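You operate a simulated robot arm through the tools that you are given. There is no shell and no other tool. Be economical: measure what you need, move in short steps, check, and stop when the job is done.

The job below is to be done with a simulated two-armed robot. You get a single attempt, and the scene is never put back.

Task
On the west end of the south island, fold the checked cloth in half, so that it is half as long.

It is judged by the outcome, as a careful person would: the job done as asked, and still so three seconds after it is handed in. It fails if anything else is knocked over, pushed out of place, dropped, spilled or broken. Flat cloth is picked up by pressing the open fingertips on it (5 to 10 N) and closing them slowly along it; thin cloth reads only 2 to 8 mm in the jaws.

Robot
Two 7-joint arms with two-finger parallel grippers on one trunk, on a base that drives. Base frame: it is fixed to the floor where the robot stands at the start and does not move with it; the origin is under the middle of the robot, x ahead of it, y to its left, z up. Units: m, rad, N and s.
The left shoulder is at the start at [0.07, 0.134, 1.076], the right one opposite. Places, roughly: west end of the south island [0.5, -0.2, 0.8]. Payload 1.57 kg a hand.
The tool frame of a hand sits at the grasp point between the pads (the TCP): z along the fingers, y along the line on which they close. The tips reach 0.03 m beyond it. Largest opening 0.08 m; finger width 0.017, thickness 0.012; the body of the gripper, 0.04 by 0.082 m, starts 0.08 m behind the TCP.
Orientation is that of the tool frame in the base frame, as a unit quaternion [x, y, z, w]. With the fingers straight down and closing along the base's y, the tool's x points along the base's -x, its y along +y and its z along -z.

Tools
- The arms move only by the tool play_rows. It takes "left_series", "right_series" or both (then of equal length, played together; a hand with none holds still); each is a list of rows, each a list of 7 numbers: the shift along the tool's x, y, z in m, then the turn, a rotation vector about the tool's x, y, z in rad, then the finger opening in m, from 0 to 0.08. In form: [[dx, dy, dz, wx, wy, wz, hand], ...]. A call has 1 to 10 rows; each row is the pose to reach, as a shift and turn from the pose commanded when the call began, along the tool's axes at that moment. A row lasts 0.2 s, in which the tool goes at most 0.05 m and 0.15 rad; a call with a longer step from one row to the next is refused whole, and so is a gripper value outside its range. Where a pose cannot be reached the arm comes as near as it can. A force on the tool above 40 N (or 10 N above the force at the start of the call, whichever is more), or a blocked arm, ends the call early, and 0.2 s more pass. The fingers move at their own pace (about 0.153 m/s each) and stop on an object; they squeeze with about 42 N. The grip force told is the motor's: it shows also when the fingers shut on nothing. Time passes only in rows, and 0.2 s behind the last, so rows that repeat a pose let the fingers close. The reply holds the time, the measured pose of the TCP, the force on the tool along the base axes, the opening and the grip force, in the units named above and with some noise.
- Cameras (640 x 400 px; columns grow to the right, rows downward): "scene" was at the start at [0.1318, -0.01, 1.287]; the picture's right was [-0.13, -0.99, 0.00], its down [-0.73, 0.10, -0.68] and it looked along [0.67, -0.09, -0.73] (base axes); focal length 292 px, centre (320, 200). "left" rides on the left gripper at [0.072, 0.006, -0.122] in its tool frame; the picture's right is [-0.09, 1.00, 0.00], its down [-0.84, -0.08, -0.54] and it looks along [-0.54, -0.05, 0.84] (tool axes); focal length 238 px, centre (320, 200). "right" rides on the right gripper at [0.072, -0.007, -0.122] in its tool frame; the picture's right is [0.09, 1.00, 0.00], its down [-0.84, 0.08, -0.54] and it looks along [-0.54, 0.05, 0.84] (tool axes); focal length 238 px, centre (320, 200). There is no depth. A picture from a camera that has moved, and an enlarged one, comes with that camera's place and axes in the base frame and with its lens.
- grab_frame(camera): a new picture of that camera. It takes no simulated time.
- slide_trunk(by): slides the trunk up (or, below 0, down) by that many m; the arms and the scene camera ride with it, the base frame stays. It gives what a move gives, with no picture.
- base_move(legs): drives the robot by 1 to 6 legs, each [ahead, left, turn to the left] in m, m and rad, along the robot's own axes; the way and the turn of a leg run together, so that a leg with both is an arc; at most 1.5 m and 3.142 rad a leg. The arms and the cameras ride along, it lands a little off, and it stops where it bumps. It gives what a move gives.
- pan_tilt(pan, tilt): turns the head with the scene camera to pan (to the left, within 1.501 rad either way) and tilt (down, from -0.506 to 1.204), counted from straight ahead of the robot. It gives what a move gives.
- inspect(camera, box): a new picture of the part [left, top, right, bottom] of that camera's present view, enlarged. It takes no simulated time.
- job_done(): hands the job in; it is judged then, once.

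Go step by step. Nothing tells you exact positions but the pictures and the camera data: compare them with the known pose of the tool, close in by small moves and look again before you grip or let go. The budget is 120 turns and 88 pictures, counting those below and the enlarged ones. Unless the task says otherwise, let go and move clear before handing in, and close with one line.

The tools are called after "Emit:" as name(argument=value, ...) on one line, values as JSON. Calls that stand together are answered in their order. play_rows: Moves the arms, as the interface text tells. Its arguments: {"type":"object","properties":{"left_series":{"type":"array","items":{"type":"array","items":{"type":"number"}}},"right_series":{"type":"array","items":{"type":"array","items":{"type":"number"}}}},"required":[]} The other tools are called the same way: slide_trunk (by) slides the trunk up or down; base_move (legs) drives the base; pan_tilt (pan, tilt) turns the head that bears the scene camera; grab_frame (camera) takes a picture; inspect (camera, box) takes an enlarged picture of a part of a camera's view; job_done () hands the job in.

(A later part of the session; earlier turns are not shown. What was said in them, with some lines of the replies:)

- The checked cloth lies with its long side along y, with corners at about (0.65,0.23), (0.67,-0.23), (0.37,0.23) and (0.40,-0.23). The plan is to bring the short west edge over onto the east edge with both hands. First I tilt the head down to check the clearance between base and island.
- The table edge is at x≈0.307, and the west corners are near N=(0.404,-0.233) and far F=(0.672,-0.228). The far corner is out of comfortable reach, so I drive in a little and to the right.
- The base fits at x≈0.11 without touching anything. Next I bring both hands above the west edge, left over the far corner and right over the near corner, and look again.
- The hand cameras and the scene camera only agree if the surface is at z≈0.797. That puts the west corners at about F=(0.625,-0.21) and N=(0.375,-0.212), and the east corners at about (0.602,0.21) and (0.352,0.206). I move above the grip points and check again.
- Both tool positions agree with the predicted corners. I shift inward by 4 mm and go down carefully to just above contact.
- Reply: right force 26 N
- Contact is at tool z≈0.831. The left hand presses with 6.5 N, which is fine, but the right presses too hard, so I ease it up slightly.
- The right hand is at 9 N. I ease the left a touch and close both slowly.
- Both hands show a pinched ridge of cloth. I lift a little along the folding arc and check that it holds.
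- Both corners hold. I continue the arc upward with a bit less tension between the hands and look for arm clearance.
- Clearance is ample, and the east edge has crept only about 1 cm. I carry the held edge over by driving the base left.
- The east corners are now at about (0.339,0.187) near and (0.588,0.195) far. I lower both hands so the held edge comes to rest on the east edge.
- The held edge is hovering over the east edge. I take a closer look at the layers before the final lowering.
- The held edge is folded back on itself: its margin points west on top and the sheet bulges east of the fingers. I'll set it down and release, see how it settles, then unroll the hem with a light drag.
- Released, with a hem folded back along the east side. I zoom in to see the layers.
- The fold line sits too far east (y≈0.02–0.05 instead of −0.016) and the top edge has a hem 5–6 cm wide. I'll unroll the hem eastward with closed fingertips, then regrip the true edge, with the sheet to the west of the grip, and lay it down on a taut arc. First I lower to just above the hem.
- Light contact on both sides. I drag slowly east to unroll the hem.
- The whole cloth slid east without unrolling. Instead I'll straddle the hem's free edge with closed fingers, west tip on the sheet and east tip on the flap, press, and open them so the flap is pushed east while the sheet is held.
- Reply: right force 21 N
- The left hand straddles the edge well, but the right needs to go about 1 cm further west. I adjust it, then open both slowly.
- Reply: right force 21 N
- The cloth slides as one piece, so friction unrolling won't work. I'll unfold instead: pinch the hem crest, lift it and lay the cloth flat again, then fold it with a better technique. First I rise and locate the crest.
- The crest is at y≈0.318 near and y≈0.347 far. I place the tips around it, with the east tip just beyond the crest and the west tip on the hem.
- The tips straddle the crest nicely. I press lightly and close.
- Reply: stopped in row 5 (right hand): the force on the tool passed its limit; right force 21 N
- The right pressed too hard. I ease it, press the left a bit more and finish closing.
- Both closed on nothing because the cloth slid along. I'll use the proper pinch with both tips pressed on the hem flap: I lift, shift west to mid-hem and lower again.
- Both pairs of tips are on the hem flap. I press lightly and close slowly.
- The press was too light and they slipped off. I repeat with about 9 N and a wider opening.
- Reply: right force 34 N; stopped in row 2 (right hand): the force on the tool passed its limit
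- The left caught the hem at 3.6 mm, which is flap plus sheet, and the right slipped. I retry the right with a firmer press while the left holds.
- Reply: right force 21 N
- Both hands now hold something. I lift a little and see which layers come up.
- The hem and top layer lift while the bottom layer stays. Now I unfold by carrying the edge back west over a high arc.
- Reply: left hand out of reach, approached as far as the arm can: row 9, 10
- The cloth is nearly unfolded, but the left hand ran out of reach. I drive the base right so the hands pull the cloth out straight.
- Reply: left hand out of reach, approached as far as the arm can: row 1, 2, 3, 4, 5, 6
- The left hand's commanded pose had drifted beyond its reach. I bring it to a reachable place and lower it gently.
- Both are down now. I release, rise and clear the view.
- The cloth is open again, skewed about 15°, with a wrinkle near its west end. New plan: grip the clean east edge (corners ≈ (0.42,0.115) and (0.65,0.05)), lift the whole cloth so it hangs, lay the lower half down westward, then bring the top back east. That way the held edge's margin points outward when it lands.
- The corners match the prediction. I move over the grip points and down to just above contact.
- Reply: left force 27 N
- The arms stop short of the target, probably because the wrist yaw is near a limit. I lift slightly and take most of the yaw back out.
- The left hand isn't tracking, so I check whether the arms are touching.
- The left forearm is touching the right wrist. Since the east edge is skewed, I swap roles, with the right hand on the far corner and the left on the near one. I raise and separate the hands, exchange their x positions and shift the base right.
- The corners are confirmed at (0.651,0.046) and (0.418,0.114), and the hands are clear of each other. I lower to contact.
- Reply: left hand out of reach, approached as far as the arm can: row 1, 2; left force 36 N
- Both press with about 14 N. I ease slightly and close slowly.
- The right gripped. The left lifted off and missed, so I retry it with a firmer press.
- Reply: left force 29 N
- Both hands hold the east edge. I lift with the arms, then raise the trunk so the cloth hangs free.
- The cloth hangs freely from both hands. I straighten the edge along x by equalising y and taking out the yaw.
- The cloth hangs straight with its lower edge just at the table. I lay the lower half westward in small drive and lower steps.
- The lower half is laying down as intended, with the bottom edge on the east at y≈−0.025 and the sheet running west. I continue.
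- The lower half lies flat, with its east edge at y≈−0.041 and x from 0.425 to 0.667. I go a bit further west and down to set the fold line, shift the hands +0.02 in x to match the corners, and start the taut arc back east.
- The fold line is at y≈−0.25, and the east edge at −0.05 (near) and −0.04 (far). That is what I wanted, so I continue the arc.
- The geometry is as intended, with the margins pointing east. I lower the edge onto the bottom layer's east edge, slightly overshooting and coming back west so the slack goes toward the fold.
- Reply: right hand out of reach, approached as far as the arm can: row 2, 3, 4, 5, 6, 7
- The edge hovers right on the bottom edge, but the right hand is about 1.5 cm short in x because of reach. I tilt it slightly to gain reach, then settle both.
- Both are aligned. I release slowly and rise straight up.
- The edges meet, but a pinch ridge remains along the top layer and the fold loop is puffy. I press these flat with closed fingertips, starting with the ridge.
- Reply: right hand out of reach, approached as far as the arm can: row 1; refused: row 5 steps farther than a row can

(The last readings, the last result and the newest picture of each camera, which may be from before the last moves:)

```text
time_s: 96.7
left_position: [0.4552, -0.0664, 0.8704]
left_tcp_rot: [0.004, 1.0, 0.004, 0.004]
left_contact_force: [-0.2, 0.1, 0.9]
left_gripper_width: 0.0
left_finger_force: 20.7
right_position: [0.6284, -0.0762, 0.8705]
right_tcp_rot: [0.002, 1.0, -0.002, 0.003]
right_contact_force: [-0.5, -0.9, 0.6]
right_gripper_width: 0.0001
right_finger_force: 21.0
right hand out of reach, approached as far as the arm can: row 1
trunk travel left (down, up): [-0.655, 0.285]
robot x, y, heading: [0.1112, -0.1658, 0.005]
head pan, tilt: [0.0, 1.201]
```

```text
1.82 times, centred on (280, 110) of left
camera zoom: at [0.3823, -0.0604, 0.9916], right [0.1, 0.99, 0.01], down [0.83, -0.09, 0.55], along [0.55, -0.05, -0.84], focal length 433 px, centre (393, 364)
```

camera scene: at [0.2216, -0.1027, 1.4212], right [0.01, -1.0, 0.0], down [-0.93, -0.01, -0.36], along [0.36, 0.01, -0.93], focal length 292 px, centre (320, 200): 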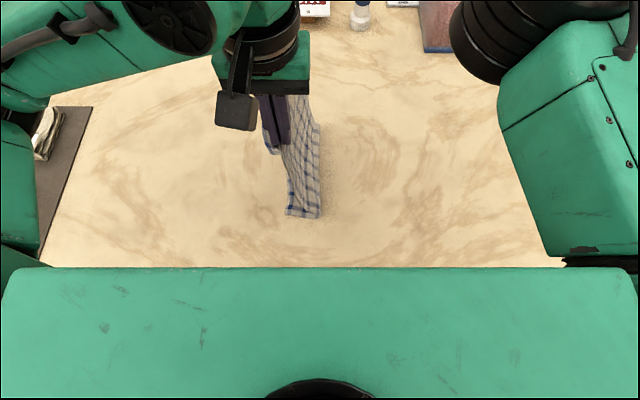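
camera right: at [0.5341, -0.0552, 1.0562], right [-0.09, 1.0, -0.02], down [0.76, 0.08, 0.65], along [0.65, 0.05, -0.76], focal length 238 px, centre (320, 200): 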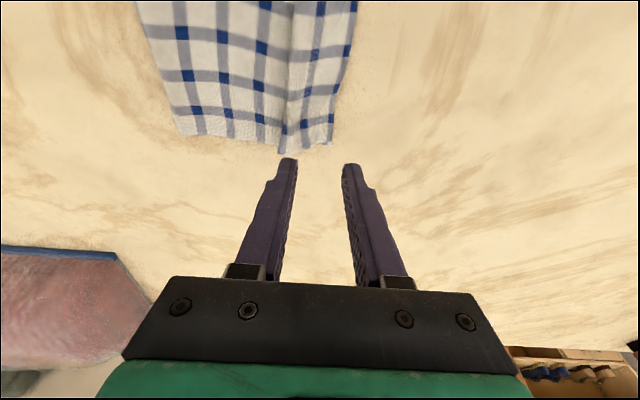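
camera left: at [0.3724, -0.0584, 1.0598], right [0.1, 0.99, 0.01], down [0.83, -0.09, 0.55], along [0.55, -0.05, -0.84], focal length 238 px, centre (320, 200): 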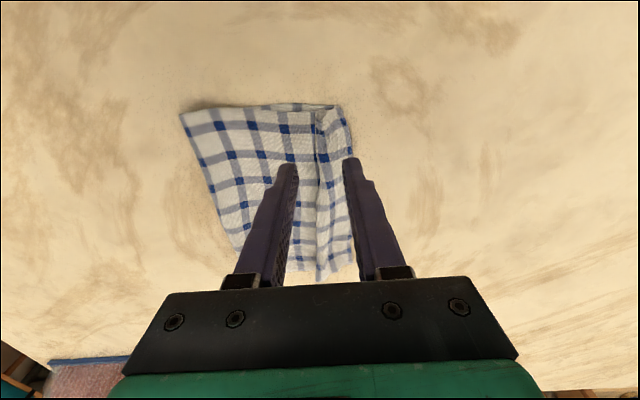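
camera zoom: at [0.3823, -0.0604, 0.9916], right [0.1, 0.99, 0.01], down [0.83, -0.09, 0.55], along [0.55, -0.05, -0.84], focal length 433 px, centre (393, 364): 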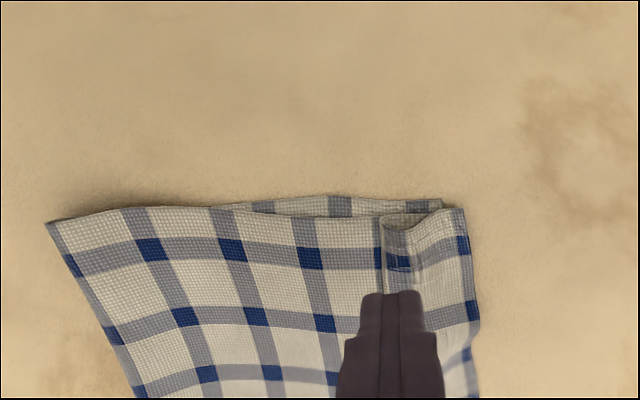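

The ridge is now a flat tuck, and the top layer is still arched with slack so the fold line lags. I iron the arch westward with light tips kept just above the bottom layer, so the slack moves into the fold.

Emit:
base_move(legs=[[0.0, -0.08, 0.0]])

Emit:
play_rows(right_series=[[0.01, 0.03, -0.005, 0, 0, 0, 0], [0.01, 0.05, -0.005, 0, 0, 0, 0], [0.01, 0.05, 0.02, 0, 0, 0, 0], [0.01, 0.05, 0.035, 0, 0, 0, 0], [0.01, 0.03, 0.0355, 0, 0, 0, 0], [0.01, 0.01, 0.0355, 0, 0, 0, 0], [0.01, -0.01, 0.0355, 0, 0, 0, 0], [0.01, -0.03, 0.0355, 0, 0, 0, 0], [0.01, -0.045, 0.036, 0, 0, 0, 0], [0.01, -0.045, 0.0, 0, 0, 0, 0]], left_series=[[-0.01, 0.03, -0.005, 0, 0, 0, 0], [-0.01, 0.05, -0.005, 0, 0, 0, 0], [-0.01, 0.05, 0.02, 0, 0, 0, 0], [-0.01, 0.05, 0.035, 0, 0, 0, 0], [-0.01, 0.03, 0.0355, 0, 0, 0, 0], [-0.01, 0.01, 0.0355, 0, 0, 0, 0], [-0.01, -0.01, 0.0355, 0, 0, 0, 0], [-0.01, -0.03, 0.0355, 0, 0, 0, 0], [-0.01, -0.05, 0.036, 0, 0, 0, 0], [-0.01, -0.05, 0.0, 0, 0, 0, 0]])

Emit:
grab_frame(camera="left")

```text
time_s: 97.8
left_position: [0.4539, -0.1492, 0.8695]
left_tcp_rot: [0.003, 1.0, 0.002, 0.003]
left_contact_force: [-0.6, 0.8, 0.3]
left_gripper_width: 0.0001
left_finger_force: 21.2
right_position: [0.6286, -0.1573, 0.8698]
right_tcp_rot: [0.001, 1.0, -0.001, 0.002]
right_contact_force: [-0.9, 0.1, -0.9]
right_gripper_width: 0.0003
right_finger_force: 21.7
trunk travel left (down, up): [-0.655, 0.285]
robot x, y, heading: [0.1093, -0.2494, 0.003]
head pan, tilt: [0.0, 1.201]
```

```text
time_s: 100.0
left_position: [0.463, -0.1963, 0.8718]
left_tcp_rot: [0.003, 1.0, 0.003, 0.004]
left_contact_force: [-0.8, 0.1, 1.1]
left_gripper_width: 0.0002
left_finger_force: 21.9
right_position: [0.6166, -0.2037, 0.8736]
right_tcp_rot: [0.001, 1.0, -0.003, 0.001]
right_contact_force: [0.4, -0.2, 0.5]
right_gripper_width: 0.0002
right_finger_force: 21.0
right hand out of reach, approached as far as the arm can: row 1, 2, 3, 4, 5
trunk travel left (down, up): [-0.655, 0.285]
robot x, y, heading: [0.1123, -0.2493, 0.005]
head pan, tilt: [0.0, 1.201]
```

```text
4 pictures are left
camera left: at [0.3915, -0.19, 0.9928], right [0.1, 1.0, 0.01], down [0.83, -0.09, 0.55], along [0.55, -0.05, -0.84], focal length 238 px, centre (320, 200)
```

left: 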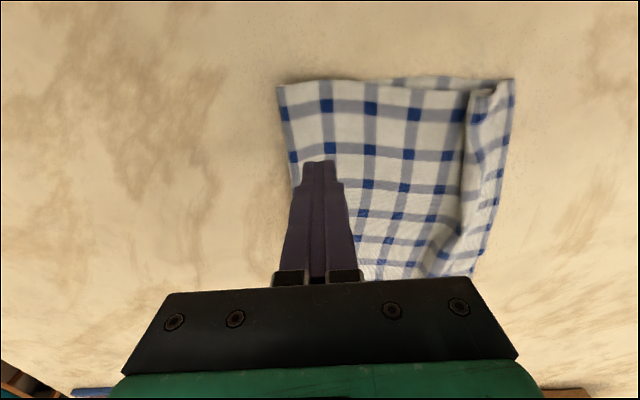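

The slack is moving into the fold. I park the right hand and iron with the left hand alone, starting right at the ridge, at several x positions.

Emit:
base_move(legs=[[0.0, 0.04, 0.0]])

Emit:
play_rows(right_series=[[0, 0, -0.04, 0, 0, 0, 0], [0, -0.04, -0.06, 0, 0, 0, 0], [0, -0.08, -0.08, 0, 0, 0, 0], [0, -0.12, -0.08, 0, 0, 0, 0], [0, -0.15, -0.08, 0, 0, 0, 0], [0, -0.15, -0.08, 0, 0, 0, 0], [0, -0.15, -0.08, 0, 0, 0, 0], [0, -0.15, -0.08, 0, 0, 0, 0], [0, -0.15, -0.08, 0, 0, 0, 0], [0, -0.15, -0.08, 0, 0, 0, 0]], left_series=[[0, 0.04, 0, 0, 0, 0, 0], [0, 0.076, 0, 0, 0, 0, 0], [0, 0.076, 0.03, 0, 0, 0, 0], [0, 0.076, 0.0375, 0, 0, 0, 0], [0, 0.05, 0.0375, 0, 0, 0, 0], [0, 0.02, 0.0375, 0, 0, 0, 0], [0, -0.01, 0.0375, 0, 0, 0, 0], [0, -0.035, 0.0375, 0, 0, 0, 0], [0, -0.055, 0.0375, 0, 0, 0, 0], [0, -0.055, 0, 0, 0, 0, 0]])

Emit:
play_rows(left_series=[[-0.03, 0.035, 0, 0, 0, 0, 0], [-0.05, 0.08, 0, 0, 0, 0, 0], [-0.05, 0.125, 0, 0, 0, 0, 0], [-0.05, 0.129, 0.037, 0, 0, 0, 0], [-0.05, 0.1, 0.0375, 0, 0, 0, 0], [-0.05, 0.07, 0.0375, 0, 0, 0, 0], [-0.05, 0.04, 0.0375, 0, 0, 0, 0], [-0.05, 0.015, 0.0375, 0, 0, 0, 0], [-0.05, 0.0, 0.0375, 0, 0, 0, 0], [-0.05, 0.0, 0, 0, 0, 0, 0]])

Emit:
play_rows(left_series=[[-0.03, 0.035, 0, 0, 0, 0, 0], [-0.05, 0.08, 0, 0, 0, 0, 0], [-0.05, 0.125, 0, 0, 0, 0, 0], [-0.05, 0.129, 0.037, 0, 0, 0, 0], [-0.05, 0.1, 0.0375, 0, 0, 0, 0], [-0.05, 0.07, 0.0375, 0, 0, 0, 0], [-0.05, 0.04, 0.0375, 0, 0, 0, 0], [-0.05, 0.015, 0.0375, 0, 0, 0, 0], [-0.05, 0.0, 0.0375, 0, 0, 0, 0], [-0.05, 0.0, 0, 0, 0, 0, 0]])

Emit:
grab_frame(camera="scene")

```text
time_s: 100.9
left_position: [0.4637, -0.1558, 0.8704]
left_tcp_rot: [0.004, 1.0, 0.003, 0.003]
left_contact_force: [0.7, -0.3, -0.5]
left_gripper_width: 0.0
left_finger_force: 21.3
right_position: [0.6175, -0.164, 0.8721]
right_tcp_rot: [0.001, 1.0, -0.001, 0.002]
right_contact_force: [-0.4, 0.2, -0.2]
right_gripper_width: 0.0
right_finger_force: 21.8
trunk travel left (down, up): [-0.655, 0.285]
robot x, y, heading: [0.1135, -0.2048, 0.005]
head pan, tilt: [0.0, 1.201]
```

```text
time_s: 102.5
left_position: [0.463, -0.1531, 0.8333]
left_tcp_rot: [0.002, 1.0, 0.0, 0.01]
left_contact_force: [-4.6, 1.7, 20.3]
left_gripper_width: 0.0
left_finger_force: 21.9
right_position: [0.6139, -0.3131, 0.9529]
right_tcp_rot: [0.001, 1.0, -0.002, 0.002]
right_contact_force: [0.9, -0.4, 0.6]
right_gripper_width: 0.0
right_finger_force: 21.4
trunk travel left (down, up): [-0.655, 0.285]
robot x, y, heading: [0.1142, -0.213, 0.006]
head pan, tilt: [0.0, 1.201]
stopped in row 7 (left hand): the force on the tool passed its limit (the readings are from after the stop); the commanded pose is now the measured one
```

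```text
time_s: 103.3
left_position: [0.516, -0.0344, 0.8332]
left_tcp_rot: [0.003, 1.0, -0.001, 0.018]
left_contact_force: [-5.3, -0.7, 20.9]
left_gripper_width: 0.0
left_finger_force: 21.0
right_position: [0.615, -0.313, 0.9531]
right_tcp_rot: [0.001, 1.0, -0.002, 0.004]
right_contact_force: [0.5, 0.0, 0.1]
right_gripper_width: 0.0001
right_finger_force: 21.0
trunk travel left (down, up): [-0.655, 0.285]
robot x, y, heading: [0.1118, -0.2079, 0.004]
head pan, tilt: [0.0, 1.201]
stopped in row 4 (left hand): the force on the tool passed its limit (the readings are from after the stop); the commanded pose is now the measured one
```

```text
time_s: 104.2
left_position: [0.5691, 0.0916, 0.8329]
left_tcp_rot: [0.003, 1.0, -0.001, 0.027]
left_contact_force: [-4.7, -2.3, 21.1]
left_gripper_width: 0.0
left_finger_force: 21.7
right_position: [0.6153, -0.3135, 0.9534]
right_tcp_rot: [0.001, 1.0, -0.002, 0.003]
right_contact_force: [0.3, -0.2, -0.1]
right_gripper_width: 0.0
right_finger_force: 20.9
trunk travel left (down, up): [-0.655, 0.285]
robot x, y, heading: [0.1128, -0.2048, 0.004]
head pan, tilt: [0.0, 1.201]
stopped in row 4 (left hand): the force on the tool passed its limit (the readings are from after the stop); the commanded pose is now the measured one
```

```text
3 pictures are left
camera scene: at [0.2203, -0.2078, 1.2663], right [0.01, -1.0, 0.0], down [-0.93, -0.01, -0.36], along [0.36, 0.0, -0.93], focal length 292 px, centre (320, 200)
```

scene: 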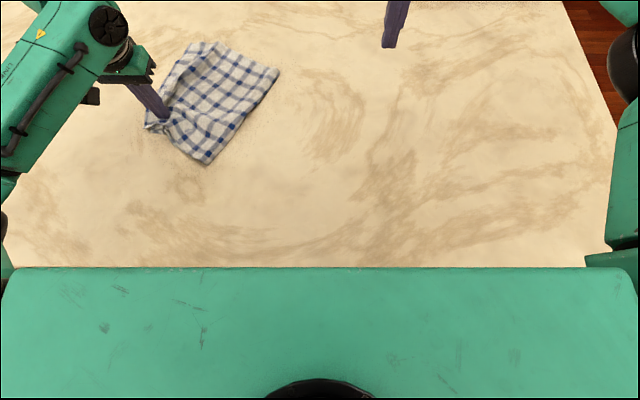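

The force stops made the later strokes drag the cloth east and rotate it. It is still folded in half. I lift the hand clear and look closely.

Emit:
play_rows(left_series=[[0, 0, -0.03, 0, 0, 0, 0], [0, 0.0, -0.07, 0, 0, 0, 0], [0, 0.04, -0.1, 0, 0, 0, 0], [0, 0.08, -0.1, 0, 0, 0, 0], [0.03, 0.12, -0.1, 0, 0, 0, 0], [0.03, 0.15, -0.1, 0, 0, 0, 0]])

Emit:
inspect(camera="scene", box=[120, 20, 300, 180])

```text
time_s: 105.6
left_position: [0.5354, 0.2417, 0.9308]
left_tcp_rot: [0.004, 1.0, -0.002, 0.022]
left_contact_force: [0.3, -0.3, 0.9]
left_gripper_width: 0.0
left_finger_force: 21.2
right_position: [0.6172, -0.3127, 0.9509]
right_tcp_rot: [0.001, 1.0, -0.002, 0.001]
right_contact_force: [0.2, 0.3, 0.0]
right_gripper_width: 0.0002
right_finger_force: 21.3
trunk travel left (down, up): [-0.655, 0.285]
robot x, y, heading: [0.1128, -0.2098, 0.002]
head pan, tilt: [0.0, 1.201]
```

```text
2.50 times, centred on (210, 100) of scene
camera zoom: at [0.2242, -0.2063, 1.2661], right [0.01, -1.0, 0.0], down [-0.93, -0.01, -0.36], along [0.36, 0.0, -0.93], focal length 730 px, centre (595, 450)
```

zoom: 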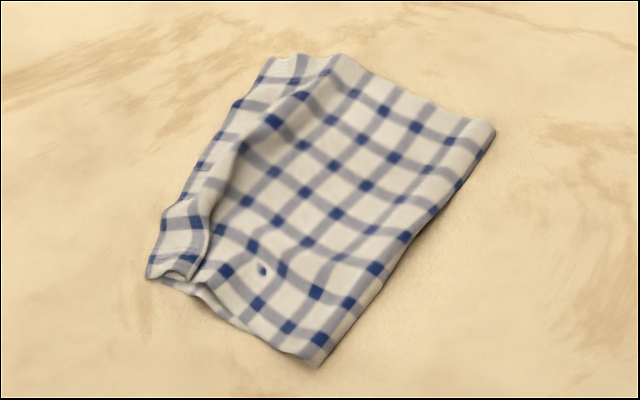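

The cloth is folded in half with its edges together, and only a soft wave remains near the open edge. I gently press the wave down at two spots, vertically only.

Emit:
play_rows(left_series=[[-0.03, -0.037, 0, 0, 0, 0, 0], [-0.06, -0.074, 0, 0, 0, 0, 0], [-0.09, -0.11, 0, 0, 0, 0, 0], [-0.11, -0.15, 0, 0, 0, 0, 0], [-0.11, -0.157, 0.03, 0, 0, 0, 0], [-0.11, -0.157, 0.06, 0, 0, 0, 0], [-0.11, -0.157, 0.08, 0, 0, 0, 0], [-0.11, -0.157, 0.09, 0, 0, 0, 0], [-0.11, -0.157, 0.05, 0, 0, 0, 0], [-0.11, -0.157, 0.02, 0, 0, 0, 0]])

```text
time_s: 107.8
left_position: [0.6421, 0.0861, 0.9128]
left_tcp_rot: [0.003, 1.0, -0.001, 0.023]
left_contact_force: [-0.3, 0.0, -0.2]
left_gripper_width: 0.0
left_finger_force: 21.4
right_position: [0.6156, -0.313, 0.9518]
right_tcp_rot: [0.001, 1.0, -0.003, 0.002]
right_contact_force: [0.3, 0.6, -0.3]
right_gripper_width: 0.0
right_finger_force: 21.2
trunk travel left (down, up): [-0.655, 0.285]
robot x, y, heading: [0.1154, -0.2095, -0.002]
head pan, tilt: [0.0, 1.201]
```

Emit:
play_rows(left_series=[[0.03, -0.005, 0, 0, 0, 0, 0], [0.05, -0.008, 0.02, 0, 0, 0, 0], [0.05, -0.008, 0.05, 0, 0, 0, 0], [0.05, -0.008, 0.072, 0, 0, 0, 0], [0.05, -0.008, 0.03, 0, 0, 0, 0], [0.05, -0.008, -0.01, 0, 0, 0, 0], [0.05, 0.03, -0.03, 0, 0, 0, 0], [0.05, 0.075, -0.03, 0, 0, 0, 0], [0.05, 0.12, -0.03, 0, 0, 0, 0], [0.05, 0.16, -0.03, 0, 0, 0, 0]])

Emit:
inspect(camera="scene", box=[120, 20, 300, 180])

```text
time_s: 110.0
left_position: [0.597, 0.2495, 0.9383]
left_tcp_rot: [0.003, 1.0, -0.002, 0.023]
left_contact_force: [0.7, 0.4, -0.5]
left_gripper_width: 0.0001
left_finger_force: 21.7
right_position: [0.6175, -0.312, 0.9516]
right_tcp_rot: [0.001, 1.0, -0.003, 0.002]
right_contact_force: [0.0, 0.5, -0.2]
right_gripper_width: 0.0
right_finger_force: 21.7
trunk travel left (down, up): [-0.655, 0.285]
robot x, y, heading: [0.1099, -0.2138, 0.007]
head pan, tilt: [0.0, 1.201]
```

```text
2.50 times, centred on (210, 100) of scene
camera zoom: at [0.2232, -0.2059, 1.2662], right [0.01, -1.0, 0.0], down [-0.93, -0.01, -0.36], along [0.36, 0.0, -0.93], focal length 730 px, centre (595, 450)
```

zoom: 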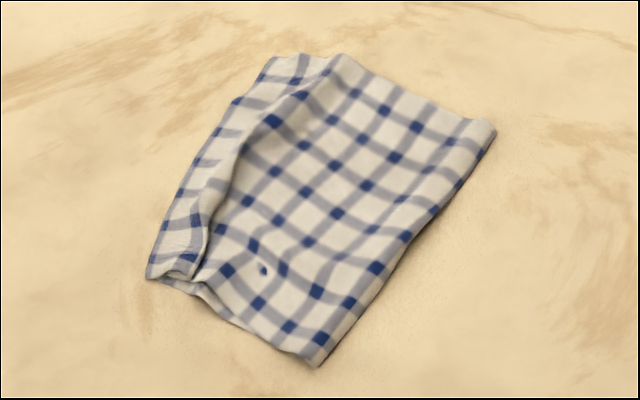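

The cloth is folded in half with its short edges together, nothing else was touched, and both hands are clear. A soft wave remains near the open edge, but I have too few pictures left to work on it safely, so I hand in now.

Emit:
job_done()

```text
The job is handed in.
```

The checked cloth is folded in half lengthwise and handed in, but it isn't neat: it sits about 28° off its original angle, has a soft wave near the open edge, and measures about 0.15 m on the near side and 0.20 m on the far side, against an ideal of 0.21 m.
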